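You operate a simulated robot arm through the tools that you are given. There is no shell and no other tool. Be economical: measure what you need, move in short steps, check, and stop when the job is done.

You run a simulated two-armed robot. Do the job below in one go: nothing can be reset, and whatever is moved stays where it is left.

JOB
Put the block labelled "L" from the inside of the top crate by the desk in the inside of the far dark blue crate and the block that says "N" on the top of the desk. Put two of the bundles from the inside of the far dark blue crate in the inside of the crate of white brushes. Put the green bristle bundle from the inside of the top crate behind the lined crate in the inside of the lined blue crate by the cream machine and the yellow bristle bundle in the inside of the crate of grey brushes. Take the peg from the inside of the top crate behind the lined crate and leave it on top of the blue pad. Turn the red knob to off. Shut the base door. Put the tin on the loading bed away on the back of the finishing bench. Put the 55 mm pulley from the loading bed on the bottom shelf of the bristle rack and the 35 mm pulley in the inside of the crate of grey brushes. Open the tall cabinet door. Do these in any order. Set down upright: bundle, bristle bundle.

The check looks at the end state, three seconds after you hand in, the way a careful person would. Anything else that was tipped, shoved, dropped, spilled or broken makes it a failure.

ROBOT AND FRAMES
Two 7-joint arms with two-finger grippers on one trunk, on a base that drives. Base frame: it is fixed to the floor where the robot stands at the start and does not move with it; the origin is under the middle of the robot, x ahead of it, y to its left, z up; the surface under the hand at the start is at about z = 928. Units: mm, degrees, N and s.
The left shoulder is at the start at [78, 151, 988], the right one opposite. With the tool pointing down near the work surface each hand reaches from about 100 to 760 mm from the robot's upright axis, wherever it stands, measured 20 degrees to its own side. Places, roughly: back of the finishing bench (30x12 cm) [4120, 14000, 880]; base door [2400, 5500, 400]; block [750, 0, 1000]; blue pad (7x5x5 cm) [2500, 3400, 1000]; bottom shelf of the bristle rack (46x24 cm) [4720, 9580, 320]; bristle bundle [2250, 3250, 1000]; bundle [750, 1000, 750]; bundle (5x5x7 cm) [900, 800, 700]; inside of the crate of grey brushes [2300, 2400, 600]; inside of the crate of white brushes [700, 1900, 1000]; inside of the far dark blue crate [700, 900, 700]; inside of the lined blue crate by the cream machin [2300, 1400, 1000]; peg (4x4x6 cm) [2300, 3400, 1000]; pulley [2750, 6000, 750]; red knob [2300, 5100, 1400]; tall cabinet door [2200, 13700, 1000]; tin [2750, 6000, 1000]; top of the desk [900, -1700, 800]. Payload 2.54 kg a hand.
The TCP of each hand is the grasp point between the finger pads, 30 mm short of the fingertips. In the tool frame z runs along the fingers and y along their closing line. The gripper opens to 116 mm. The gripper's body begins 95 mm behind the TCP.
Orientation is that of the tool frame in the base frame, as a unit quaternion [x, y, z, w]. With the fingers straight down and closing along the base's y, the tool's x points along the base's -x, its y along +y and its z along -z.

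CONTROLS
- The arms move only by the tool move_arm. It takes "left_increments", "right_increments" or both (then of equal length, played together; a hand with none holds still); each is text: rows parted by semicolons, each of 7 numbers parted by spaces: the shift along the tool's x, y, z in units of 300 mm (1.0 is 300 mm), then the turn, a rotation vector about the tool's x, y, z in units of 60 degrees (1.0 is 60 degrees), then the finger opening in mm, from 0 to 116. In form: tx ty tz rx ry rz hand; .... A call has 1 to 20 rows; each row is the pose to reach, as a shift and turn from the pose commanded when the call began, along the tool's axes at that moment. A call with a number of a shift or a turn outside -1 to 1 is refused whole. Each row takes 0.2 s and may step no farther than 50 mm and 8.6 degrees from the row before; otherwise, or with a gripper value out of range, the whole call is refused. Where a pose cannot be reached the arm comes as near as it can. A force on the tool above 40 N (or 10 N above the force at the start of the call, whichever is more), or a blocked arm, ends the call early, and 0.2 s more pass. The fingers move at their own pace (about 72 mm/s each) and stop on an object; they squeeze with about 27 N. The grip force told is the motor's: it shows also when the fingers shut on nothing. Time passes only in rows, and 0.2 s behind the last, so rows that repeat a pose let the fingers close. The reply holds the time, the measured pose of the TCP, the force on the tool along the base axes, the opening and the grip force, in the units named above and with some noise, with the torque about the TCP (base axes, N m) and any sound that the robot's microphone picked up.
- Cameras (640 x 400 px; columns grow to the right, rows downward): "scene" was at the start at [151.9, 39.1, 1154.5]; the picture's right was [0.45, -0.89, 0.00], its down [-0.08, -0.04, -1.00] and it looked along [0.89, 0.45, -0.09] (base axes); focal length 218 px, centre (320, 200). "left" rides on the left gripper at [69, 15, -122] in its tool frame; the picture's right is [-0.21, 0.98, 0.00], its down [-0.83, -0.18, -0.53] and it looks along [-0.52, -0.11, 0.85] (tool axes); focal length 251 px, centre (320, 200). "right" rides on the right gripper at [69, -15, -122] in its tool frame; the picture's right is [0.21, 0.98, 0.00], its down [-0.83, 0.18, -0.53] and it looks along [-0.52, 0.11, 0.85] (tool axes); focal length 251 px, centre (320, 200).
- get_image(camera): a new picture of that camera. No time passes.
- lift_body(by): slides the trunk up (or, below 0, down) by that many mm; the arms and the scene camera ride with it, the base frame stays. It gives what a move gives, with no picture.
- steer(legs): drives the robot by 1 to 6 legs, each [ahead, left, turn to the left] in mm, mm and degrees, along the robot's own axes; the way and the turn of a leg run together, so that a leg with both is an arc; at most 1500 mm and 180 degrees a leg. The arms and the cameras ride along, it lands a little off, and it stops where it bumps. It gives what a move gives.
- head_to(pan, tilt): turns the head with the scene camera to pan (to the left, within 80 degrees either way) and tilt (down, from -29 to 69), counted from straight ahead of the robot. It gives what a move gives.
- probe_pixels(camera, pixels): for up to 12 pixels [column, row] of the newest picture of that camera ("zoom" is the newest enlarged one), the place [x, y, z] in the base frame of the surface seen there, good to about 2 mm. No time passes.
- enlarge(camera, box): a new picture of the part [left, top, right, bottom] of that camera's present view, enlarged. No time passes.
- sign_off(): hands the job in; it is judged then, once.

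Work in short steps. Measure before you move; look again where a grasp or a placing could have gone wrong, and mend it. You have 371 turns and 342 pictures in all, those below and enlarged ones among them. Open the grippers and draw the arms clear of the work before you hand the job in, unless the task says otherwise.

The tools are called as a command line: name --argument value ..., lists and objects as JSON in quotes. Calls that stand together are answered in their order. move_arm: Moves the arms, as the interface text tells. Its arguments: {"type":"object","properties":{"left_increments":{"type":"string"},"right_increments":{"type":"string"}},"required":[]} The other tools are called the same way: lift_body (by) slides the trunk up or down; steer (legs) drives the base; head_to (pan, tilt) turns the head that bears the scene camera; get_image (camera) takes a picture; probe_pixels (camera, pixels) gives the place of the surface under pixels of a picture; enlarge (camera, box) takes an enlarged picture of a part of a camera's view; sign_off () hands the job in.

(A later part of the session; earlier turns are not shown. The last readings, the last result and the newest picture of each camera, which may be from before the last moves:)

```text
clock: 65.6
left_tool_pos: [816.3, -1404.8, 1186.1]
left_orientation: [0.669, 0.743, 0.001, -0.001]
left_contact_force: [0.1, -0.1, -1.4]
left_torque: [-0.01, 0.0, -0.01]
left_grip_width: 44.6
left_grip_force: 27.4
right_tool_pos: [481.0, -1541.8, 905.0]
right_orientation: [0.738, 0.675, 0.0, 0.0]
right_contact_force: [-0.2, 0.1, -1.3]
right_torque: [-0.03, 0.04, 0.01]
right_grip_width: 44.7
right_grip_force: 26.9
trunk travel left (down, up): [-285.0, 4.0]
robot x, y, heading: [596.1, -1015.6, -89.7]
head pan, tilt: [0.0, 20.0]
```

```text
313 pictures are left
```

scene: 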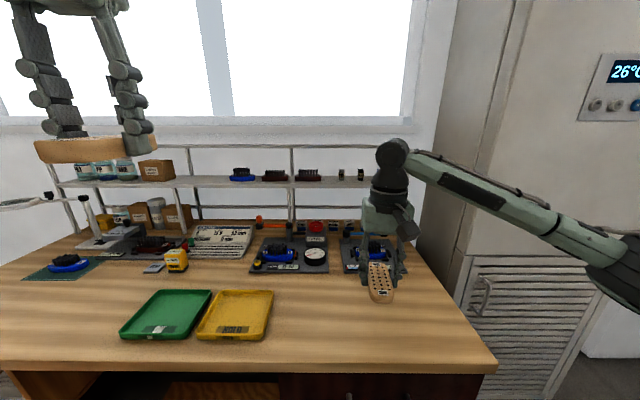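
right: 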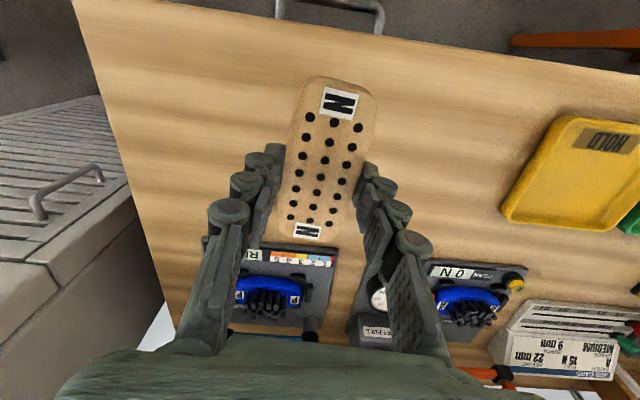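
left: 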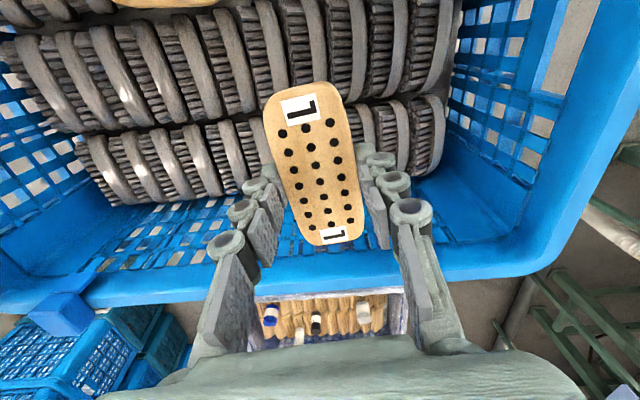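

Spot is clear. Descend to ~812, then slow small steps till contact.

move_arm --right_increments "0 0 0.1 0 0 0 20; 0 0 0.2 0 0 0 20; 0 0 0.3 0 0 0 20; 0 0 0.315 0 0 0 20; 0 0 0.325 0 0 0 20; 0 0 0.33 0 0 0 20; 0 0 0.335 0 0 0 20; 0 0 0.34 0 0 0 20; 0 0 0.345 0 0 0 20; 0 0 0.35 0 0 0 20"

enlarge --camera "scene" --box '[320, 230, 440, 330]'

```text
clock: 67.8
left_tool_pos: [815.4, -1403.8, 1185.8]
left_orientation: [0.668, 0.744, 0.0, 0.0]
left_contact_force: [-0.1, 0.2, 0.6]
left_torque: [-0.02, 0.01, 0.02]
left_grip_width: 44.7
left_grip_force: 26.9
right_tool_pos: [481.0, -1543.1, 799.5]
right_orientation: [0.737, 0.676, 0.001, -0.001]
right_contact_force: [-0.2, 0.3, -0.7]
right_torque: [-0.01, 0.0, -0.03]
right_grip_width: 44.6
right_grip_force: 27.3
trunk travel left (down, up): [-285.0, 4.0]
robot x, y, heading: [596.8, -1016.1, -89.7]
head pan, tilt: [0.0, 20.0]
```

```text
4.00 times, centred on (380, 280) of scene
```

zoom: 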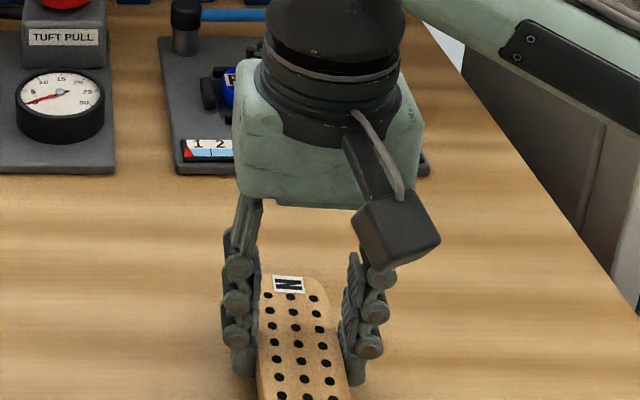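

No contact yet; continue 1.5 mm steps.

move_arm --right_increments "0 0 0.005 0 0 0 20; 0 0 0.01 0 0 0 20; 0 0 0.015 0 0 0 20; 0 0 0.02 0 0 0 20; 0 0 0.025 0 0 0 20; 0 0 0.03 0 0 0 20; 0 0 0.035 0 0 0 20; 0 0 0.04 0 0 0 20; 0 0 0.045 0 0 0 20; 0 0 0.05 0 0 0 20; 0 0 0.055 0 0 0 20; 0 0 0.06 0 0 0 20"

enlarge --camera "scene" --box '[320, 230, 440, 330]'

```text
clock: 70.3
left_tool_pos: [816.7, -1403.5, 1186.0]
left_orientation: [0.669, 0.743, -0.001, -0.001]
left_contact_force: [-0.1, -0.1, -0.9]
left_torque: [0.01, 0.0, 0.0]
left_grip_width: 44.9
left_grip_force: 27.4
right_tool_pos: [482.1, -1544.5, 789.2]
right_orientation: [0.737, 0.676, -0.002, 0.004]
right_contact_force: [-0.7, 6.8, 17.0]
right_torque: [0.63, 0.42, -0.04]
right_grip_width: 44.8
right_grip_force: 27.1
trunk travel left (down, up): [-285.0, 4.0]
robot x, y, heading: [597.2, -1020.0, -89.4]
head pan, tilt: [0.0, 20.0]
stopped in row 12 (right hand): the force on the tool passed its limit at 42 N (the readings are from after the stop); the commanded pose is now the measured one
```

```text
4.00 times, centred on (380, 280) of scene
```

zoom: 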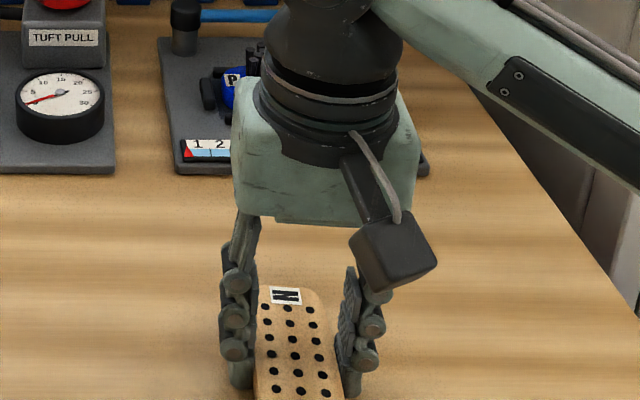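

Contact at z=789. Open and rise 150 mm, then verify.

move_arm --right_increments "0 0 -0.005 0 0 0 20; 0 0 -0.005 0 0 0 70; 0 0 -0.005 0 0 0 80; 0 0 -0.01 0 0 0 80; 0 0 -0.1 0 0 0 80; 0 0 -0.25 0 0 0 80; 0 0 -0.4 0 0 0 80; 0 0 -0.55 0 0 0 80; 0 0 -0.7 0 0 0 80; 0 0 -0.85 0 0 0 80"

get_image --camera "right"

```text
clock: 72.5
left_tool_pos: [816.8, -1404.0, 1187.1]
left_orientation: [0.669, 0.744, -0.001, -0.002]
left_contact_force: [-0.4, -0.3, -0.7]
left_torque: [0.0, 0.02, -0.02]
left_grip_width: 44.8
left_grip_force: 26.9
right_tool_pos: [480.6, -1544.0, 1041.7]
right_orientation: [0.737, 0.675, -0.001, 0.003]
right_contact_force: [-0.7, 0.8, 0.4]
right_torque: [-0.02, -0.01, 0.0]
right_grip_width: 80.1
right_grip_force: 0.1
trunk travel left (down, up): [-285.0, 4.0]
robot x, y, heading: [601.6, -1020.1, -89.6]
head pan, tilt: [0.0, 20.0]
```

```text
310 pictures are left
```

right: 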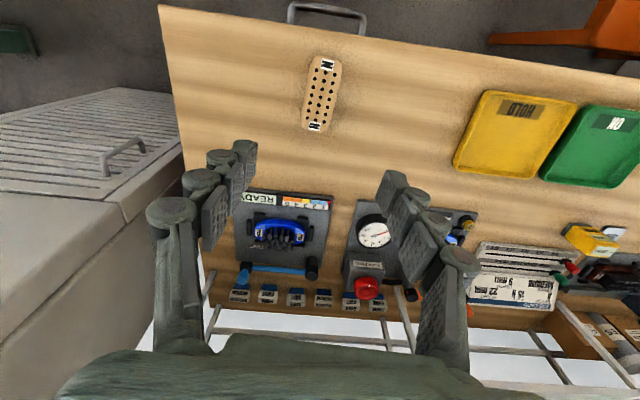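

N rests on the desk. I retract the right hand, back off and drive to face the far dark blue crate.

move_arm --right_increments "0.13 0 -0.1 0 0 -0.01 80; 0.26 0 -0.2 0 0 -0.03 80; 0.39 0 -0.3 0 0 -0.05 80; 0.5 0 -0.4 0 0 -0.07 80; 0.6 0 -0.48 0 0 -0.09 80"

steer --legs '[[-120, 0, 0], [0, -610, 0], [0, 0, 90], [0, 900, 0], [0, 850, 0]]'

head_to --pan 0 --tilt 45

get_image --camera "scene"

```text
clock: 73.7
left_tool_pos: [816.4, -1403.0, 1185.3]
left_orientation: [0.669, 0.743, 0.0, 0.0]
left_contact_force: [0.1, 0.2, -0.9]
left_torque: [0.01, 0.01, -0.03]
left_grip_width: 44.8
left_grip_force: 27.0
right_tool_pos: [495.8, -1363.4, 1184.6]
right_orientation: [0.705, 0.709, -0.001, 0.002]
right_contact_force: [-0.1, 0.3, -0.4]
right_torque: [-0.03, -0.03, 0.0]
right_grip_width: 80.1
right_grip_force: 0.1
trunk travel left (down, up): [-285.0, 4.0]
robot x, y, heading: [600.6, -1018.1, -89.5]
head pan, tilt: [0.0, 20.0]
```

```text
clock: 101.6
left_tool_pos: [339.9, 1070.0, 1186.2]
left_orientation: [-0.058, 0.998, -0.001, 0.0]
left_contact_force: [0.0, 0.6, -1.2]
left_torque: [0.01, 0.02, -0.03]
left_grip_width: 45.1
left_grip_force: 27.8
right_tool_pos: [302.4, 750.4, 1184.1]
right_orientation: [-0.01, 1.0, 0.001, 0.003]
right_contact_force: [-0.5, -0.3, 0.8]
right_torque: [0.03, -0.04, 0.01]
right_grip_width: 80.2
right_grip_force: 0.0
trunk travel left (down, up): [-285.0, 4.0]
robot x, y, heading: [-46.9, 849.1, 1.0]
head pan, tilt: [0.0, 20.0]
```

```text
clock: 102.5
left_tool_pos: [340.4, 1070.1, 1186.8]
left_orientation: [-0.058, 0.998, 0.0, 0.0]
left_contact_force: [-0.5, -0.4, -0.9]
left_torque: [0.0, 0.0, 0.0]
left_grip_width: 44.9
left_grip_force: 26.7
right_tool_pos: [301.6, 749.6, 1184.2]
right_orientation: [-0.009, 1.0, 0.001, 0.003]
right_contact_force: [0.7, 0.5, -0.4]
right_torque: [-0.01, -0.01, 0.03]
right_grip_width: 79.9
right_grip_force: 0.0
trunk travel left (down, up): [-285.0, 4.0]
robot x, y, heading: [-43.1, 847.1, 1.4]
head pan, tilt: [0.0, 45.0]
```

```text
309 pictures are left
```

scene: 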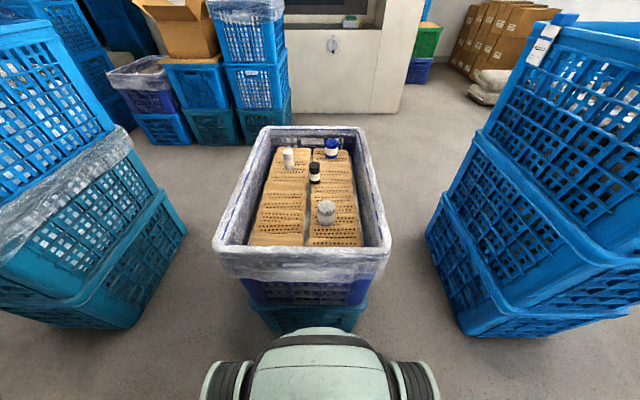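

The dark crate holds four upright bundles. I probe their tops, brush surface, and free area for L.

probe_pixels --camera "scene" --pixels '[[289, 152], [289, 165], [331, 140], [331, 154], [314, 165], [314, 180], [326, 203], [326, 220], [275, 220], [275, 190], [300, 255], [245, 215]]'

enlarge --camera "scene" --box '[200, 120, 400, 280]'

```text
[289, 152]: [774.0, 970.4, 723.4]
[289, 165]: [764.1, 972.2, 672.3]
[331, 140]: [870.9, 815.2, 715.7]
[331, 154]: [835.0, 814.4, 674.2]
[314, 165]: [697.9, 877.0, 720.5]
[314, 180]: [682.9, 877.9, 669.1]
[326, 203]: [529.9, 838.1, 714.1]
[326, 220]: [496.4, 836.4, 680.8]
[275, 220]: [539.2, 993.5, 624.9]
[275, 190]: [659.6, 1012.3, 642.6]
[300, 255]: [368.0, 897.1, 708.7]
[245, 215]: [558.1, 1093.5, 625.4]
```

```text
2.50 times, centred on (300, 200) of scene
```

zoom: 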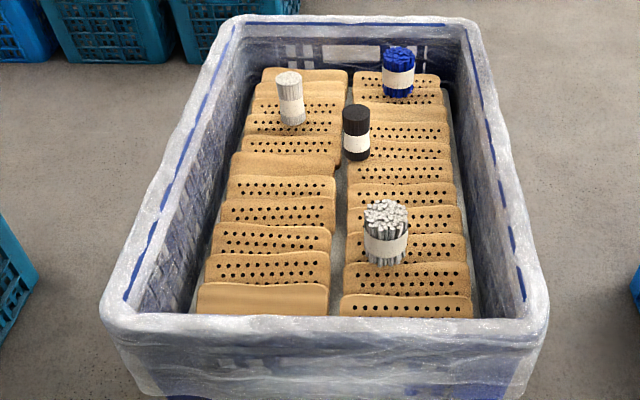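

Surface of brushes z≈640. I drive 45 mm ahead/50 mm right with heading fix, and lower the trunk 120 mm for reach.

steer --legs '[[45, -50, -1.2]]'

lift_body --by -120

get_image --camera "left"

```text
clock: 103.6
left_tool_pos: [389.8, 1011.4, 1186.3]
left_orientation: [-0.048, 0.999, 0.001, 0.0]
left_contact_force: [0.1, -0.7, -1.6]
left_torque: [0.03, 0.01, -0.02]
left_grip_width: 44.6
left_grip_force: 27.2
right_tool_pos: [345.4, 691.4, 1184.3]
right_orientation: [0.002, 1.0, 0.002, 0.003]
right_contact_force: [-0.1, -0.9, 0.6]
right_torque: [0.02, 0.02, 0.01]
right_grip_width: 80.0
right_grip_force: 0.1
trunk travel left (down, up): [-285.0, 4.0]
robot x, y, heading: [1.0, 797.0, 0.1]
head pan, tilt: [0.0, 45.0]
```

```text
clock: 105.1
left_tool_pos: [389.0, 1013.2, 1066.5]
left_orientation: [-0.048, 0.999, 0.0, 0.001]
left_contact_force: [-0.7, 0.2, 0.8]
left_torque: [0.0, -0.04, 0.05]
left_grip_width: 44.7
left_grip_force: 27.1
right_tool_pos: [345.8, 691.5, 1064.2]
right_orientation: [0.002, 1.0, 0.001, 0.003]
right_contact_force: [-0.3, 0.4, 0.4]
right_torque: [0.0, -0.03, 0.02]
right_grip_width: 79.9
right_grip_force: 0.0
trunk travel left (down, up): [-165.0, 124.0]
robot x, y, heading: [0.4, 797.9, -0.3]
head pan, tilt: [0.0, 45.0]
```

```text
307 pictures are left
```

left: 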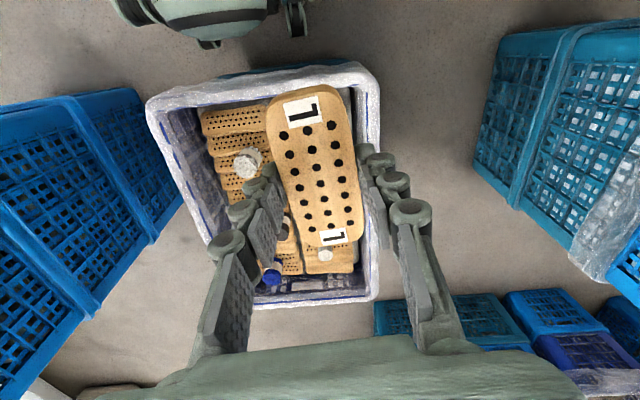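

Move L to above (555,975), z≈770.

move_arm --left_increments "-0.12 -0.04 0.05 0 0 0 20; -0.24 -0.08 0.1 0 0 0 20; -0.36 -0.12 0.15 0 0 0 20; -0.48 -0.16 0.22 0 0 0 20; -0.539 -0.176 0.34 0 0 0 20; -0.539 -0.176 0.48 0 0 0 20; -0.539 -0.176 0.62 0 0 0 20; -0.539 -0.176 0.76 0 0 0 20; -0.539 -0.176 0.88 0 0 0 20; -0.539 -0.176 0.987 0 0 0 20"

get_image --camera "left"

get_image --camera "scene"

```text
clock: 107.3
left_tool_pos: [556.4, 975.0, 769.2]
left_orientation: [-0.049, 0.999, -0.001, -0.001]
left_contact_force: [-0.4, 0.2, -0.9]
left_torque: [0.04, -0.03, 0.02]
left_grip_width: 44.7
left_grip_force: 26.8
right_tool_pos: [344.4, 691.5, 1064.4]
right_orientation: [0.002, 1.0, 0.001, 0.003]
right_contact_force: [-0.3, -0.2, 0.7]
right_torque: [-0.02, 0.03, -0.01]
right_grip_width: 80.1
right_grip_force: 0.1
trunk travel left (down, up): [-165.0, 124.0]
robot x, y, heading: [0.0, 797.8, -0.1]
head pan, tilt: [0.0, 45.0]
```

```text
306 pictures are left
```

left: 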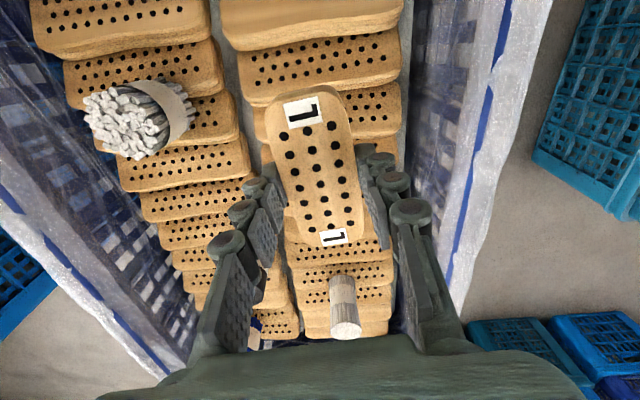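

```text
305 pictures are left
```

scene: 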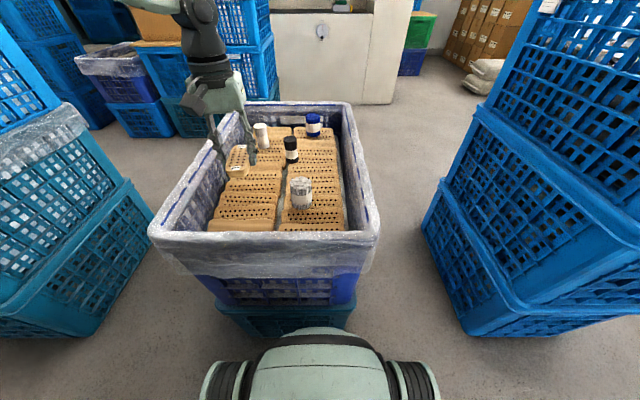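

Descend to ~700 then in 3 mm steps until contact.

move_arm --left_increments "0 0 0.12 0 0 0 20; 0 0 0.22 0 0 0 20; 0 0 0.24 0 0 0 20; 0 0 0.25 0 0 0 20; 0 0 0.26 0 0 0 20; 0 0 0.27 0 0 0 20; 0 0 0.28 0 0 0 20; 0 0 0.29 0 0 0 20; 0 0 0.3 0 0 0 20; 0 0 0.31 0 0 0 20; 0 0 0.32 0 0 0 20; 0 0 0.33 0 0 0 20"

enlarge --camera "scene" --box '[180, 110, 300, 200]'

```text
clock: 109.8
left_tool_pos: [555.5, 974.6, 681.9]
left_orientation: [-0.049, 0.999, 0.0, 0.005]
left_contact_force: [-9.9, 2.4, 19.7]
left_torque: [0.26, 0.51, 0.07]
left_grip_width: 44.8
left_grip_force: 26.6
right_tool_pos: [345.0, 693.0, 1066.7]
right_orientation: [0.001, 1.0, 0.001, 0.003]
right_contact_force: [-0.5, 0.5, 0.4]
right_torque: [0.0, -0.02, 0.0]
right_grip_width: 80.3
right_grip_force: 0.0
trunk travel left (down, up): [-165.0, 124.0]
robot x, y, heading: [1.2, 797.5, -0.2]
head pan, tilt: [0.0, 45.0]
stopped in row 12 (left hand): the force on the tool passed its limit at 44 N (the readings are from after the stop); the commanded pose is now the measured one
```

```text
4.44 times, centred on (240, 155) of scene
```

zoom: 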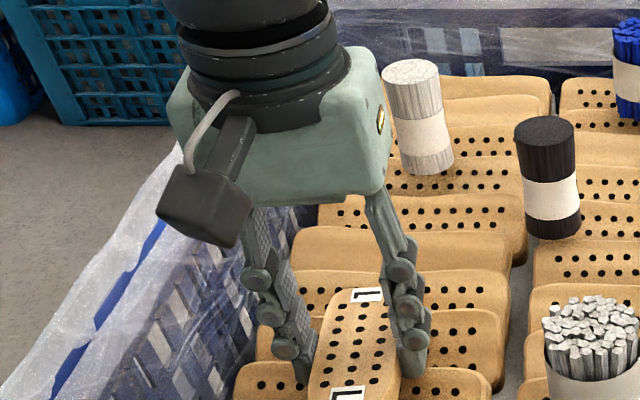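

Contact. Release and rise to ~z 940.

move_arm --left_increments "0 0 -0.005 0 0 0 20; 0 0 -0.005 0 0 0 60; 0 0 -0.005 0 0 0 80; 0 0 -0.005 0 0 0 80; 0 0 -0.1 0 0 0 80; 0 0 -0.25 0 0 0 80; 0 0 -0.4 0 0 0 80; 0 0 -0.55 0 0 0 80; 0 0 -0.7 0 0 0 80; 0 0 -0.85 0 0 0 80"

get_image --camera "left"

```text
clock: 112.0
left_tool_pos: [554.0, 976.6, 932.6]
left_orientation: [-0.047, 0.999, 0.0, 0.003]
left_contact_force: [0.4, -0.1, 0.4]
left_torque: [0.0, 0.0, 0.0]
left_grip_width: 80.0
left_grip_force: 0.0
right_tool_pos: [344.9, 692.9, 1064.6]
right_orientation: [0.001, 1.0, 0.0, 0.002]
right_contact_force: [-0.2, -1.1, -0.5]
right_torque: [-0.01, 0.03, -0.02]
right_grip_width: 80.1
right_grip_force: 0.0
trunk travel left (down, up): [-165.0, 124.0]
robot x, y, heading: [-1.6, 801.6, 0.1]
head pan, tilt: [0.0, 45.0]
```

```text
303 pictures are left
```

left: 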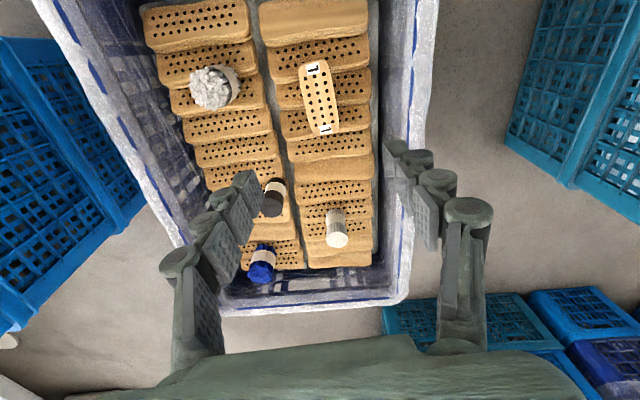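

L lies well. I enlarge the bundles for accurate centres.

enlarge --camera "scene" --box '[240, 100, 360, 220]'

```text
3.33 times, centred on (300, 160) of scene
```

zoom: 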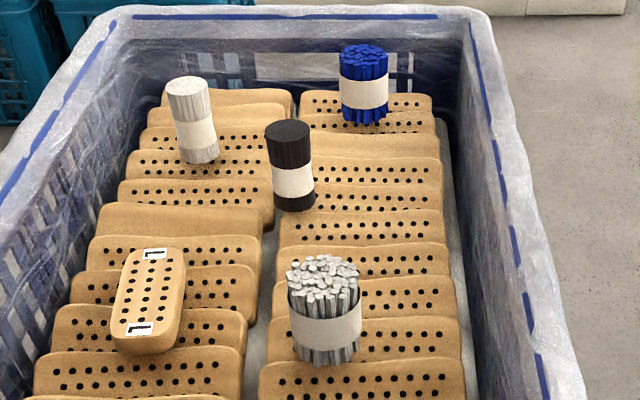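

probe_pixels --camera "zoom" --pixels '[[288, 128], [272, 170], [312, 170], [293, 205], [293, 185], [325, 270], [295, 320], [355, 320], [325, 355], [325, 325], [325, 258], [288, 140]]'

```text
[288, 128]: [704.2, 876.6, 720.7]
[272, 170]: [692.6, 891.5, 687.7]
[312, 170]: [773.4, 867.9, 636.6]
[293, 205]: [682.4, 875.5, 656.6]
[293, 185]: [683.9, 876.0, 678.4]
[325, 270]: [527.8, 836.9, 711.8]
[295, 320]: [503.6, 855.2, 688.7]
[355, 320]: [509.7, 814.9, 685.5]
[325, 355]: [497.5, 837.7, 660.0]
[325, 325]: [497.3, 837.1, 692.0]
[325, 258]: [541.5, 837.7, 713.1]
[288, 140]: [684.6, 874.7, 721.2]
```

Black centre ≈(700,876), top 721; grey ≈(522,837), top 712. First the right hand goes above grey at z≈800, while the left pulls back.

move_arm --left_increments "0.1 0 -0.05 0 0 0.015 80; 0.2 0 -0.1 0 0 0.03 80; 0.3 0 -0.15 0 0 0.045 80; 0.4 0 -0.2 0 0 0.06 80; 0.5 0 -0.25 0 0 0.075 80; 0.55 0.05 -0.28 0 0 0.092 80; 0.6 0.1 -0.28 0 0 0.092 80; 0.6 0.15 -0.28 0 0 0.092 80; 0.6 0.2 -0.28 0 0 0.092 80; 0.6 0.25 -0.28 0 0 0.092 80" --right_increments "-0.06 0.05 0.05 0 0 0 100; -0.12 0.1 0.12 0 0 0 100; -0.18 0.15 0.2 0 0 0 100; -0.24 0.2 0.28 0 0 0 100; -0.3 0.25 0.36 0 0 0 100; -0.36 0.3 0.46 0 0 0 100; -0.42 0.35 0.56 0 0 0 100; -0.48 0.4 0.66 0 0 0 100; -0.54 0.44 0.77 0 0 0 100; -0.59 0.48 0.88 0 0 0 100"

get_image --camera "right"

```text
clock: 114.2
left_tool_pos: [368.7, 1034.2, 1015.6]
left_orientation: [0.0, 1.0, -0.001, 0.003]
left_contact_force: [-0.3, 0.5, 0.3]
left_torque: [-0.02, 0.0, 0.01]
left_grip_width: 80.2
left_grip_force: 0.1
right_tool_pos: [524.3, 835.8, 802.2]
right_orientation: [0.001, 1.0, 0.001, 0.003]
right_contact_force: [-0.4, 0.3, -0.2]
right_torque: [-0.01, 0.0, 0.0]
right_grip_width: 99.6
right_grip_force: 0.1
trunk travel left (down, up): [-165.0, 124.0]
robot x, y, heading: [-1.9, 800.2, -0.2]
head pan, tilt: [0.0, 45.0]
```

```text
301 pictures are left
```

right: 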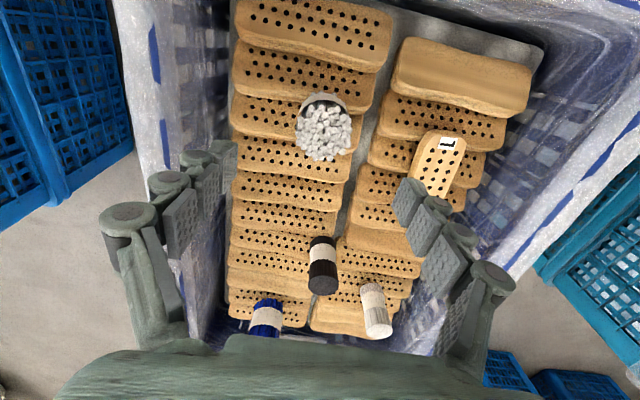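

Aligned. Descend to z≈687 and close slowly on grey.

move_arm --right_increments "0.005 0.003 0.12 0 0 0 100; 0.005 0.003 0.24 0 0 0 100; 0.005 0.003 0.34 0 0 0 100; 0.005 0.003 0.383 0 0 0 100; 0.005 0.003 0.383 0 0 0 80; 0.005 0.003 0.383 0 0 0 60; 0.005 0.003 0.383 0 0 0 40; 0.005 0.003 0.383 0 0 0 30; 0.005 0.003 0.383 0 0 0 30"

get_image --camera "right"

```text
clock: 116.2
left_tool_pos: [367.8, 1033.9, 1016.8]
left_orientation: [0.0, 1.0, -0.001, 0.003]
left_contact_force: [0.3, 0.3, 0.6]
left_torque: [0.02, -0.02, 0.02]
left_grip_width: 80.2
left_grip_force: 0.1
right_tool_pos: [523.3, 838.0, 686.3]
right_orientation: [0.001, 1.0, 0.002, 0.002]
right_contact_force: [-0.1, 0.1, 0.7]
right_torque: [0.09, 0.0, 0.0]
right_grip_width: 48.0
right_grip_force: 27.0
trunk travel left (down, up): [-165.0, 124.0]
robot x, y, heading: [1.5, 797.8, -0.2]
head pan, tilt: [0.0, 45.0]
```

```text
300 pictures are left
```

right: 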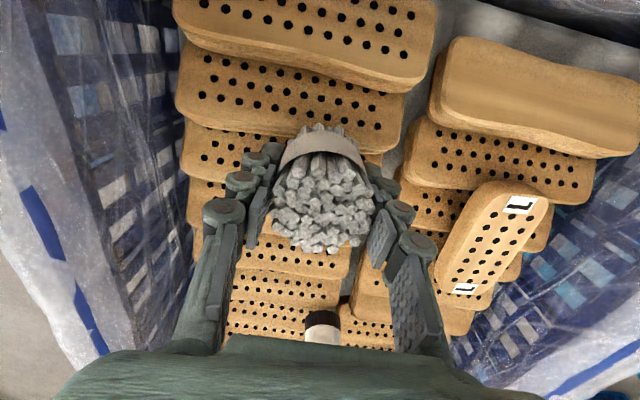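

Grey is held. Lift straight up 200 mm then pull it back.

move_arm --right_increments "0 0 -0.08 0 0 0 30; 0 0 -0.2 0 0 0 30; 0 0 -0.35 0 0 0 30; 0 0 -0.5 0 0 0 30; 0 0 -0.65 0 0 0 30; 0 0 -0.8 0 0 0 30; 0.15 -0.05 -0.9 0 0 0 30; 0.3 -0.15 -0.95 0 0 0 30; 0.45 -0.25 -0.95 0 0 0 30; 0.55 -0.35 -0.95 0 0 0 30; 0.6 -0.45 -0.95 0 0 0 30"

steer --legs '[[15, -60, 0]]'

get_image --camera "scene"

```text
refused: row 7 steps farther than a row can; nothing moved
```

```text
clock: 117.5
left_tool_pos: [382.2, 973.7, 1016.4]
left_orientation: [0.0, 1.0, -0.002, 0.002]
left_contact_force: [0.2, 0.4, 0.5]
left_torque: [0.0, 0.02, -0.02]
left_grip_width: 80.1
left_grip_force: 0.0
right_tool_pos: [538.5, 778.1, 686.7]
right_orientation: [0.002, 1.0, 0.001, 0.002]
right_contact_force: [0.2, -0.5, 1.0]
right_torque: [0.01, 0.03, 0.04]
right_grip_width: 48.2
right_grip_force: 27.1
trunk travel left (down, up): [-165.0, 124.0]
robot x, y, heading: [13.8, 734.9, 0.0]
head pan, tilt: [0.0, 45.0]
```

```text
299 pictures are left
```

scene: 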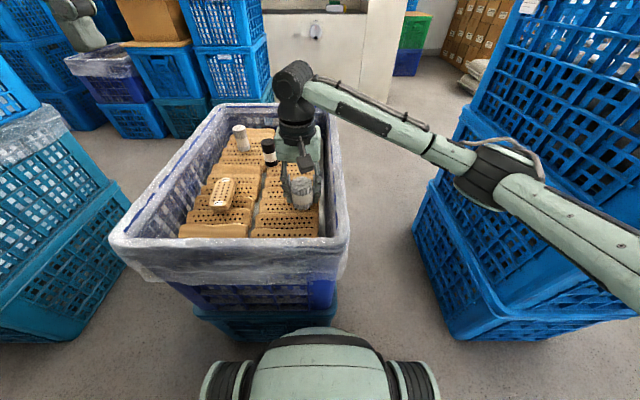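

The move was refused and the drive slid the held bundle sideways 60 mm; no contact forces, still gripped at 48 mm. Now lift straight up.

move_arm --right_increments "0 0 -0.08 0 0 0 30; 0 0 -0.2 0 0 0 30; 0 0 -0.35 0 0 0 30; 0 0 -0.5 0 0 0 30; 0 0 -0.65 0 0 0 30; 0 0 -0.8 0 0 0 30; 0 0 -0.95 0 0 0 30"

get_image --camera "right"

```text
clock: 119.0
left_tool_pos: [382.7, 972.8, 1016.7]
left_orientation: [0.0, 1.0, 0.0, 0.002]
left_contact_force: [-0.1, -0.1, -0.7]
left_torque: [-0.01, -0.02, -0.01]
left_grip_width: 80.2
left_grip_force: 0.1
right_tool_pos: [538.1, 776.1, 972.1]
right_orientation: [0.001, 1.0, 0.001, 0.003]
right_contact_force: [0.1, 0.2, -2.5]
right_torque: [0.0, 0.0, -0.02]
right_grip_width: 48.1
right_grip_force: 27.7
trunk travel left (down, up): [-165.0, 124.0]
robot x, y, heading: [10.7, 738.0, 0.0]
head pan, tilt: [0.0, 45.0]
```

```text
298 pictures are left
```

right: 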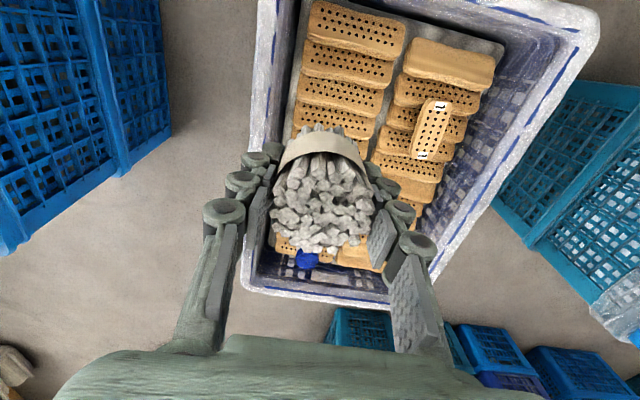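

Grey lifted clear. Withdraw the right hand and send the left towards black (z≈805).

move_arm --right_increments "0.12 -0.04 -0.03 0 0 0 30; 0.24 -0.08 -0.06 0 0 0 30; 0.36 -0.12 -0.09 0 0 0 30; 0.48 -0.16 -0.1 0 0 0 30; 0.6 -0.2 -0.1 0 0 0 30; 0.6 -0.2 -0.1 0 0 0 30; 0.6 -0.2 -0.1 0 0 0 30; 0.6 -0.2 -0.1 0 0 0 30; 0.6 -0.2 -0.1 0 0 0 30; 0.6 -0.2 -0.1 0 0 0 30" --left_increments "0 0 0 0 0 0 80; 0 0 0 0 0 0 80; -0.12 -0.03 0.05 0 0 0 80; -0.24 -0.07 0.1 0 0 0 80; -0.36 -0.11 0.18 0 0 0 80; -0.48 -0.15 0.26 0 0 0 80; -0.6 -0.19 0.34 0 0 0 80; -0.72 -0.23 0.42 0 0 0 80; -0.84 -0.28 0.5 0 0 0 80; -0.96 -0.323 0.58 0 0 0 80"

get_image --camera "left"

```text
clock: 121.2
left_tool_pos: [634.9, 908.7, 839.9]
left_orientation: [0.0, 1.0, -0.001, 0.003]
left_contact_force: [0.9, -1.0, -0.5]
left_torque: [-0.01, 0.05, 0.01]
left_grip_width: 80.0
left_grip_force: 0.1
left hand out of reach, approached as far as the arm can: row 9, 10
right_tool_pos: [356.1, 718.9, 1002.3]
right_orientation: [0.002, 1.0, -0.001, 0.003]
right_contact_force: [0.5, -0.2, -2.6]
right_torque: [-0.03, -0.09, -0.01]
right_grip_width: 48.1
right_grip_force: 27.1
trunk travel left (down, up): [-165.0, 124.0]
robot x, y, heading: [18.5, 740.2, -0.1]
head pan, tilt: [0.0, 45.0]
```

```text
297 pictures are left
```

left: 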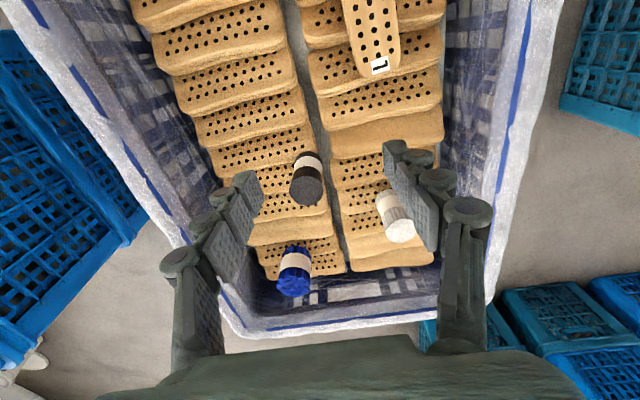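

Left stops at forward 617; it reaches farther to its own side, so I strafe right 110 mm (hands all above the bundle tops).

steer --legs '[[0, -110, 0]]'

```text
clock: 123.0
left_tool_pos: [634.3, 798.7, 839.0]
left_orientation: [0.001, 1.0, -0.001, 0.003]
left_contact_force: [-0.7, 0.2, 0.3]
left_torque: [-0.01, -0.01, -0.01]
left_grip_width: 80.0
left_grip_force: 0.1
right_tool_pos: [356.1, 607.8, 1000.7]
right_orientation: [0.002, 1.0, 0.0, 0.003]
right_contact_force: [1.3, 0.3, -2.1]
right_torque: [0.0, 0.02, 0.0]
right_grip_width: 48.2
right_grip_force: 26.9
trunk travel left (down, up): [-165.0, 124.0]
robot x, y, heading: [14.8, 627.9, -0.3]
head pan, tilt: [0.0, 45.0]
```

move_arm --left_increments "-0.03 0.06 0 0 0 0 80; -0.06 0.13 0.03 0 0 0 80; -0.12 0.2 0.06 0 0 0 80; -0.18 0.257 0.1 0 0 0 80; -0.22 0.257 0.13 0 0 0 80"

get_image --camera "left"

```text
clock: 124.2
left_tool_pos: [688.8, 880.9, 801.1]
left_orientation: [0.001, 1.0, -0.001, 0.005]
left_contact_force: [0.2, 0.2, -0.6]
left_torque: [-0.05, -0.04, 0.01]
left_grip_width: 80.0
left_grip_force: 0.1
left hand out of reach, approached as far as the arm can: row 4, 5
right_tool_pos: [356.0, 607.2, 1001.5]
right_orientation: [0.001, 1.0, 0.001, 0.002]
right_contact_force: [1.6, 0.1, -2.6]
right_torque: [0.02, 0.05, 0.03]
right_grip_width: 48.2
right_grip_force: 27.2
trunk travel left (down, up): [-165.0, 124.0]
robot x, y, heading: [11.3, 625.9, -0.2]
head pan, tilt: [0.0, 45.0]
```

```text
296 pictures are left
```

left: 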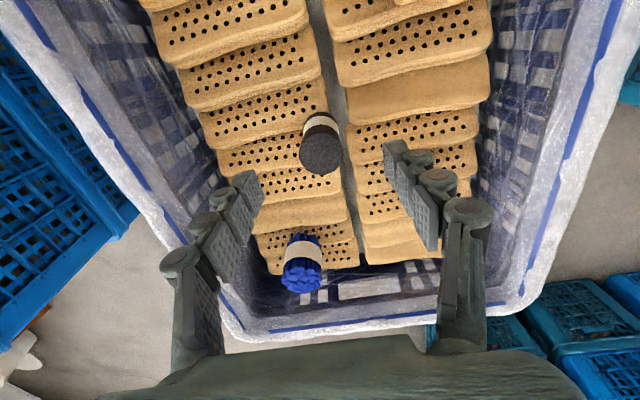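

11 mm short, but lower heights extend reach; I descend to ~740 while asking for x=700,y=876.

move_arm --left_increments "-0.01 -0.008 0.07 0 0 0 80; -0.02 -0.016 0.14 0 0 0 80; -0.037 -0.016 0.2 0 0 0 80; -0.037 -0.016 0.2 0 0 0 80"

get_image --camera "left"

```text
clock: 125.2
left_tool_pos: [683.2, 883.3, 743.8]
left_orientation: [0.001, 1.0, -0.002, 0.004]
left_contact_force: [-0.7, -0.2, -0.4]
left_torque: [0.02, 0.01, -0.03]
left_grip_width: 79.9
left_grip_force: 0.1
left hand out of reach, approached as far as the arm can: row 1, 2, 3, 4
right_tool_pos: [355.3, 609.0, 1001.3]
right_orientation: [0.002, 1.0, 0.001, 0.002]
right_contact_force: [1.3, 0.3, -2.5]
right_torque: [0.02, 0.03, 0.04]
right_grip_width: 47.7
right_grip_force: 27.1
trunk travel left (down, up): [-165.0, 124.0]
robot x, y, heading: [13.8, 631.1, -0.1]
head pan, tilt: [0.0, 45.0]
```

```text
295 pictures are left
```

left: 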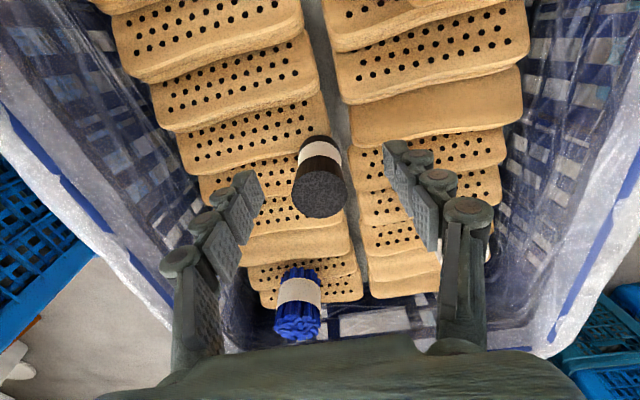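

Going lower costs reach with this shoulder height, so I raise the hand 107 mm and then lower the trunk 110 mm.

move_arm --left_increments "0 0 -0.12 0 0 0 80; 0 0 -0.24 0 0 0 80; 0 0 -0.36 0 0 0 80"

lift_body --by -110

get_image --camera "left"

```text
clock: 126.0
left_tool_pos: [681.4, 883.3, 852.5]
left_orientation: [0.001, 1.0, -0.001, 0.003]
left_contact_force: [0.7, 0.3, 0.1]
left_torque: [0.03, -0.03, 0.01]
left_grip_width: 79.8
left_grip_force: 0.1
right_tool_pos: [354.3, 608.4, 1001.1]
right_orientation: [0.002, 1.0, 0.001, 0.002]
right_contact_force: [1.1, 0.3, -1.8]
right_torque: [-0.02, 0.0, 0.03]
right_grip_width: 48.1
right_grip_force: 27.3
trunk travel left (down, up): [-165.0, 124.0]
robot x, y, heading: [16.1, 628.9, -0.2]
head pan, tilt: [0.0, 45.0]
```

```text
clock: 127.4
left_tool_pos: [683.0, 883.2, 743.1]
left_orientation: [0.0, 1.0, -0.001, 0.003]
left_contact_force: [-0.5, 0.1, -0.1]
left_torque: [0.02, 0.01, -0.02]
left_grip_width: 79.9
left_grip_force: 0.1
right_tool_pos: [355.1, 607.0, 891.1]
right_orientation: [0.002, 1.0, 0.001, 0.003]
right_contact_force: [2.0, -0.4, -1.6]
right_torque: [0.01, 0.08, 0.05]
right_grip_width: 47.9
right_grip_force: 26.9
trunk travel left (down, up): [-55.0, 234.0]
robot x, y, heading: [14.6, 624.7, -0.0]
head pan, tilt: [0.0, 45.0]
```

```text
294 pictures are left
```

left: 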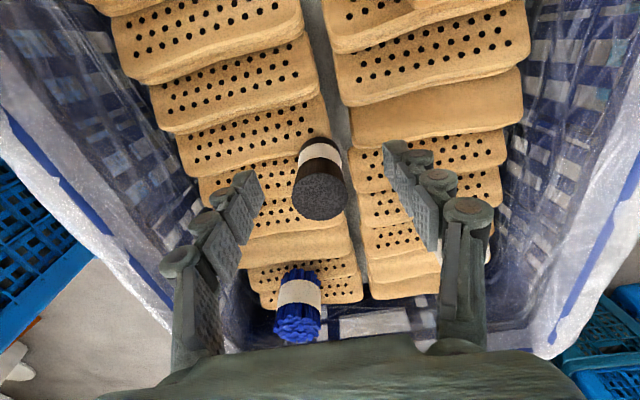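

Now advance to (700,876) and go down to z≈690.

move_arm --left_increments "-0.03 -0.012 0 0 0 0 80; -0.057 -0.024 0 0 0 0 80; -0.057 -0.024 0.06 0 0 0 80; -0.057 -0.024 0.12 0 0 0 80; -0.057 -0.024 0.18 0 0 0 80; -0.057 -0.024 0.18 0 0 0 80"

get_image --camera "left"

```text
clock: 128.8
left_tool_pos: [688.3, 881.0, 688.5]
left_orientation: [0.001, 1.0, -0.002, 0.004]
left_contact_force: [-0.1, -0.4, 0.8]
left_torque: [0.01, 0.01, 0.02]
left_grip_width: 80.0
left_grip_force: 0.0
left hand out of reach, approached as far as the arm can: row 1, 2, 3, 4, 5, 6
right_tool_pos: [354.9, 608.1, 891.5]
right_orientation: [0.002, 1.0, 0.001, 0.003]
right_contact_force: [1.5, -0.2, -2.2]
right_torque: [0.01, 0.08, 0.03]
right_grip_width: 48.0
right_grip_force: 26.7
trunk travel left (down, up): [-55.0, 234.0]
robot x, y, heading: [15.6, 627.3, -0.3]
head pan, tilt: [0.0, 45.0]
```

```text
293 pictures are left
```

left: 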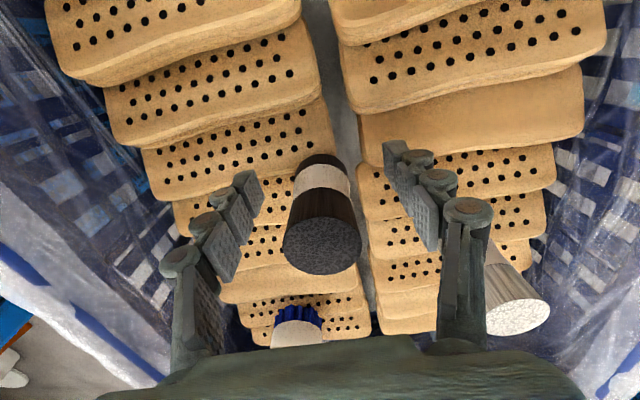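

Fingers straddle black but are 12 mm short; I nudge the base 11 mm ahead.

steer --legs '[[11, -4, 0]]'

get_image --camera "left"

```text
clock: 129.5
left_tool_pos: [699.8, 876.1, 688.8]
left_orientation: [0.001, 1.0, -0.002, 0.004]
left_contact_force: [0.4, -0.1, -0.4]
left_torque: [0.02, 0.0, -0.02]
left_grip_width: 80.0
left_grip_force: 0.1
right_tool_pos: [366.4, 603.8, 891.2]
right_orientation: [0.002, 1.0, 0.001, 0.002]
right_contact_force: [2.3, -0.6, -2.5]
right_torque: [-0.02, 0.08, 0.01]
right_grip_width: 48.4
right_grip_force: 27.5
trunk travel left (down, up): [-55.0, 234.0]
robot x, y, heading: [27.2, 627.1, -0.4]
head pan, tilt: [0.0, 45.0]
```

```text
292 pictures are left
```

left: 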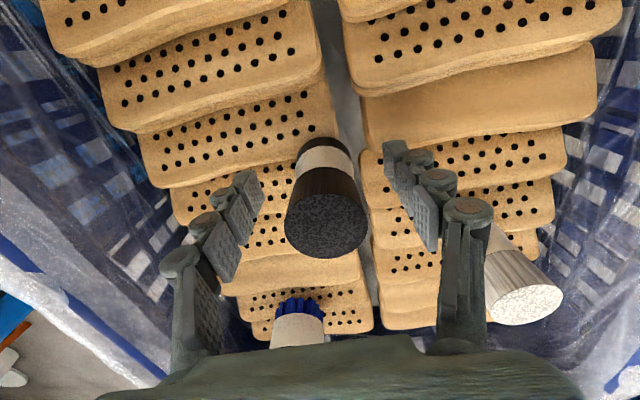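

TCP is at (700,876). Close.

move_arm --left_increments "0 0 0 0 0 0 60; 0 0 0 0 0 0 45; 0 0 0 0 0 0 30; 0 0 0 0 0 0 20; 0 0 0 0 0 0 15; 0 0 0 0 0 0 15"

get_image --camera "left"

```text
clock: 130.9
left_tool_pos: [699.1, 875.9, 688.9]
left_orientation: [0.0, 1.0, -0.001, 0.004]
left_contact_force: [0.4, 0.0, 0.5]
left_torque: [0.04, -0.01, 0.04]
left_grip_width: 36.4
left_grip_force: 27.0
right_tool_pos: [367.4, 604.2, 891.0]
right_orientation: [0.002, 1.0, 0.0, 0.003]
right_contact_force: [0.6, 0.0, -1.7]
right_torque: [0.03, 0.1, 0.05]
right_grip_width: 47.8
right_grip_force: 26.9
trunk travel left (down, up): [-55.0, 234.0]
robot x, y, heading: [25.5, 625.4, -0.5]
head pan, tilt: [0.0, 45.0]
```

```text
291 pictures are left
```

left: 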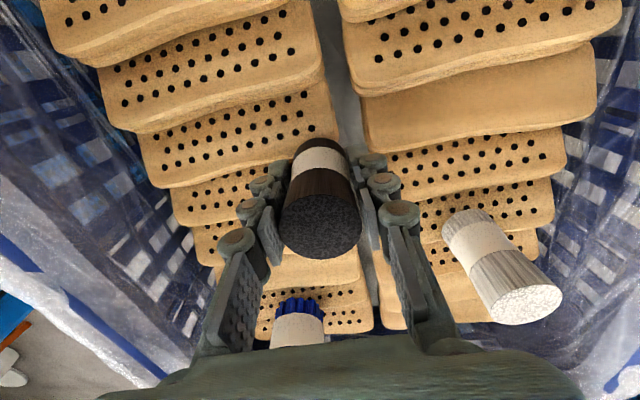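

Black held. Lift the whole trunk 230 mm.

lift_body --by 230

get_image --camera "left"

```text
clock: 133.4
left_tool_pos: [698.8, 876.7, 918.0]
left_orientation: [0.001, 1.0, -0.001, 0.005]
left_contact_force: [-0.5, -0.1, -0.8]
left_torque: [0.04, -0.03, -0.01]
left_grip_width: 36.6
left_grip_force: 27.4
right_tool_pos: [366.5, 604.6, 1121.1]
right_orientation: [0.002, 1.0, 0.001, 0.002]
right_contact_force: [1.5, 1.2, -2.8]
right_torque: [0.01, 0.0, 0.01]
right_grip_width: 48.3
right_grip_force: 27.4
trunk travel left (down, up): [-285.0, 4.0]
robot x, y, heading: [27.6, 622.9, -0.4]
head pan, tilt: [0.0, 45.0]
```

```text
290 pictures are left
```

left: 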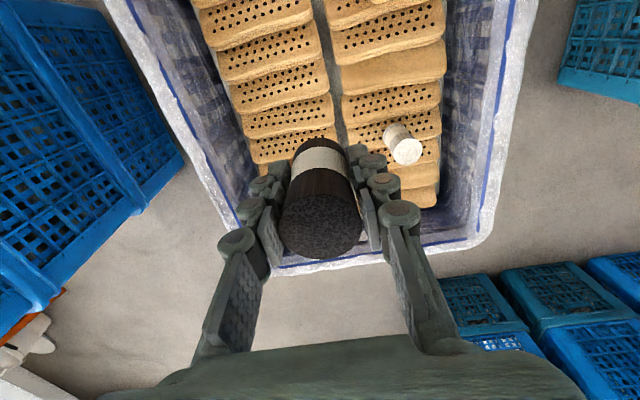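

Draw the left hand back and up, then back off and strafe to y≈1850.

move_arm --left_increments "0.08 0 -0.1 0 0 0 15; 0.16 0 -0.2 0 0 0 15; 0.25 0 -0.3 0 0 0 15; 0.34 0 -0.4 0 0 0 15; 0.44 0 -0.5 0 0 0 15; 0.54 0 -0.6 0 0 0 15; 0.64 0 -0.7 0 0 0 15; 0.75 0 -0.75 0 0 0 15; 0.85 0 -0.8 0 0 0 15; 0.95 0 -0.8 0 0 0 15" --right_increments "0 0 -0.02 0 0 0 30; 0 0 -0.04 0 0 0 30; 0 0 -0.06 0 0 0 30; 0 0 -0.08 0 0 0 30; 0 0 -0.1 0 0 0 30; 0 0 -0.12 0 0 0 30; 0 0 -0.14 0 0 0 30; 0 0 -0.16 0 0 0 30; 0 0 -0.2 0 0 0 30; 0 0 -0.2 0 0 0 30"

head_to --pan 45 --tilt 25

get_image --camera "scene"

```text
clock: 135.6
left_tool_pos: [411.3, 878.0, 1154.9]
left_orientation: [-0.001, 1.0, -0.001, 0.004]
left_contact_force: [-0.1, 0.1, -0.6]
left_torque: [-0.01, 0.02, -0.01]
left_grip_width: 36.5
left_grip_force: 26.8
right_tool_pos: [365.6, 604.0, 1181.3]
right_orientation: [0.002, 1.0, 0.001, 0.005]
right_contact_force: [-0.4, 0.0, -0.9]
right_torque: [0.02, -0.03, -0.02]
right_grip_width: 47.9
right_grip_force: 26.9
trunk travel left (down, up): [-285.0, 4.0]
robot x, y, heading: [24.7, 622.1, -0.2]
head pan, tilt: [0.0, 45.0]
```

```text
clock: 136.7
left_tool_pos: [412.6, 877.7, 1154.8]
left_orientation: [0.001, 1.0, -0.001, 0.004]
left_contact_force: [-0.6, 0.3, -0.1]
left_torque: [-0.01, 0.02, -0.02]
left_grip_width: 36.5
left_grip_force: 27.1
right_tool_pos: [367.4, 605.3, 1184.1]
right_orientation: [0.005, 1.0, 0.006, 0.002]
right_contact_force: [10.9, 40.8, 64.8]
right_torque: [-5.25, 6.74, -3.31]
right_grip_width: 48.1
right_grip_force: 26.7
trunk travel left (down, up): [-285.0, 4.0]
robot x, y, heading: [23.8, 625.8, -0.2]
head pan, tilt: [45.0, 25.0]
```

```text
289 pictures are left
```

scene: 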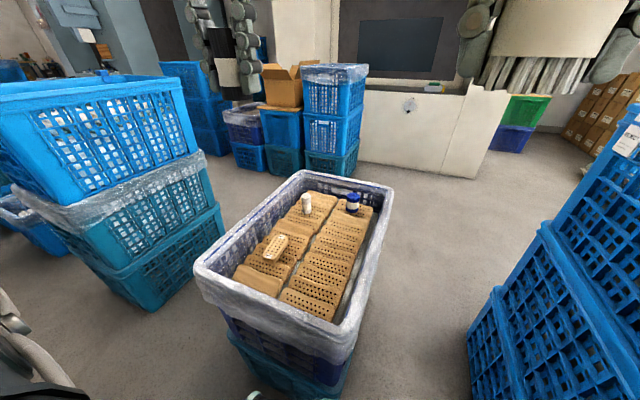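

The right hand reports 65 N, perhaps its arm touches the head. I lower the right hand and move it outward/ahead.

move_arm --right_increments "-0.03 -0.03 0.05 0 0 0 30; -0.06 -0.06 0.1 0 0 0 30; -0.1 -0.1 0.15 0 0 0 30; -0.1 -0.15 0.15 0 0 0 30"

get_image --camera "right"

```text
clock: 137.7
left_tool_pos: [411.6, 877.5, 1155.2]
left_orientation: [0.001, 1.0, -0.002, 0.005]
left_contact_force: [-0.2, 0.2, -1.0]
left_torque: [0.01, -0.02, -0.03]
left_grip_width: 36.5
left_grip_force: 26.9
right_tool_pos: [396.8, 558.6, 1133.4]
right_orientation: [0.0, 1.0, -0.003, 0.002]
right_contact_force: [-0.5, -0.6, 0.1]
right_torque: [-0.03, -0.03, 0.0]
right_grip_width: 48.1
right_grip_force: 27.1
trunk travel left (down, up): [-285.0, 4.0]
robot x, y, heading: [24.0, 623.1, -0.3]
head pan, tilt: [45.0, 25.0]
```

```text
288 pictures are left
```

right: 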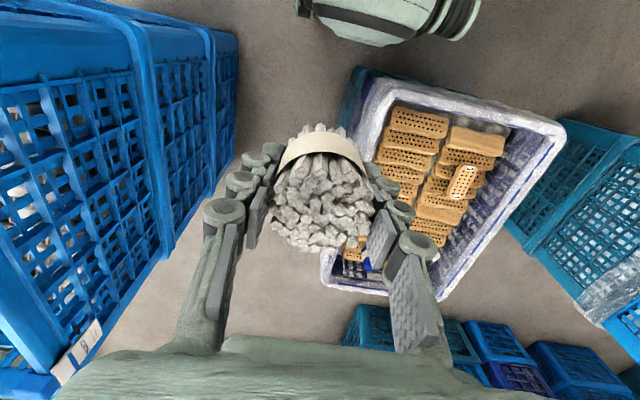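

Contact gone. I probe the white-brush crate stack to the left.

probe_pixels --camera "scene" --pixels '[[180, 78], [20, 90], [110, 85], [195, 152], [218, 205], [60, 205], [150, 300], [105, 72]]'

```text
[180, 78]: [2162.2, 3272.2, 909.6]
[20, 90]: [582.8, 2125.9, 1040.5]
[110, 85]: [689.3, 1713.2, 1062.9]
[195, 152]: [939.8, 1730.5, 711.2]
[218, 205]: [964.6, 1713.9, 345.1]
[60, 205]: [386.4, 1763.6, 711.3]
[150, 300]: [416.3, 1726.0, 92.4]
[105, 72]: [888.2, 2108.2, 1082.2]
```

Crate: x≈370–970, y≈1705–2115, rim ≈1068. Back 70, strafe left 1270, then look.

head_to --pan 0 --tilt 40

steer --legs '[[-80, 0, 0], [0, 1270, 0]]'

get_image --camera "left"

get_image --camera "scene"

```text
clock: 138.8
left_tool_pos: [410.8, 878.4, 1156.1]
left_orientation: [0.001, 1.0, -0.001, 0.005]
left_contact_force: [-0.3, -0.2, -1.1]
left_torque: [0.01, 0.0, 0.02]
left_grip_width: 36.8
left_grip_force: 26.7
right_tool_pos: [396.5, 559.1, 1136.2]
right_orientation: [0.003, 1.0, 0.001, 0.003]
right_contact_force: [0.0, 0.0, -0.2]
right_torque: [-0.03, -0.03, -0.02]
right_grip_width: 47.9
right_grip_force: 26.6
trunk travel left (down, up): [-285.0, 4.0]
robot x, y, heading: [21.4, 628.3, -0.1]
head pan, tilt: [0.0, 40.0]
```

```text
clock: 151.8
left_tool_pos: [336.8, 2134.7, 1154.5]
left_orientation: [0.0, 1.0, -0.002, 0.004]
left_contact_force: [-0.2, 1.1, -1.2]
left_torque: [0.01, 0.0, -0.04]
left_grip_width: 36.5
left_grip_force: 27.2
right_tool_pos: [320.9, 1816.4, 1135.7]
right_orientation: [0.002, 1.0, 0.001, 0.002]
right_contact_force: [-0.2, 0.1, -0.5]
right_torque: [0.01, -0.01, -0.03]
right_grip_width: 47.4
right_grip_force: 27.8
trunk travel left (down, up): [-285.0, 4.0]
robot x, y, heading: [-51.4, 1881.3, -0.4]
head pan, tilt: [0.0, 40.0]
```

```text
287 pictures are left
```

left: 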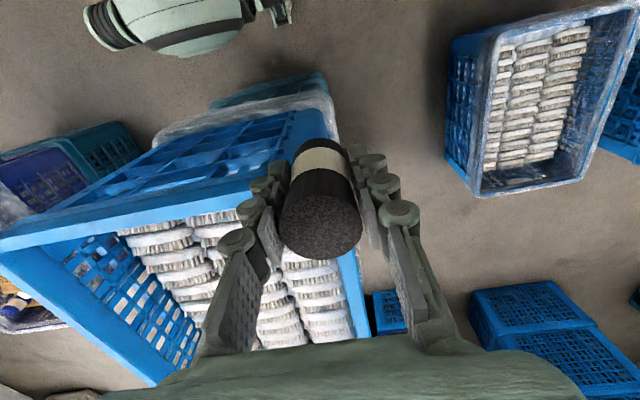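

```text
286 pictures are left
```

scene: 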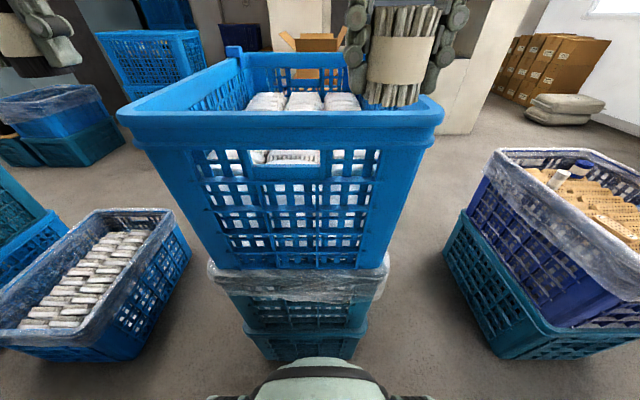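

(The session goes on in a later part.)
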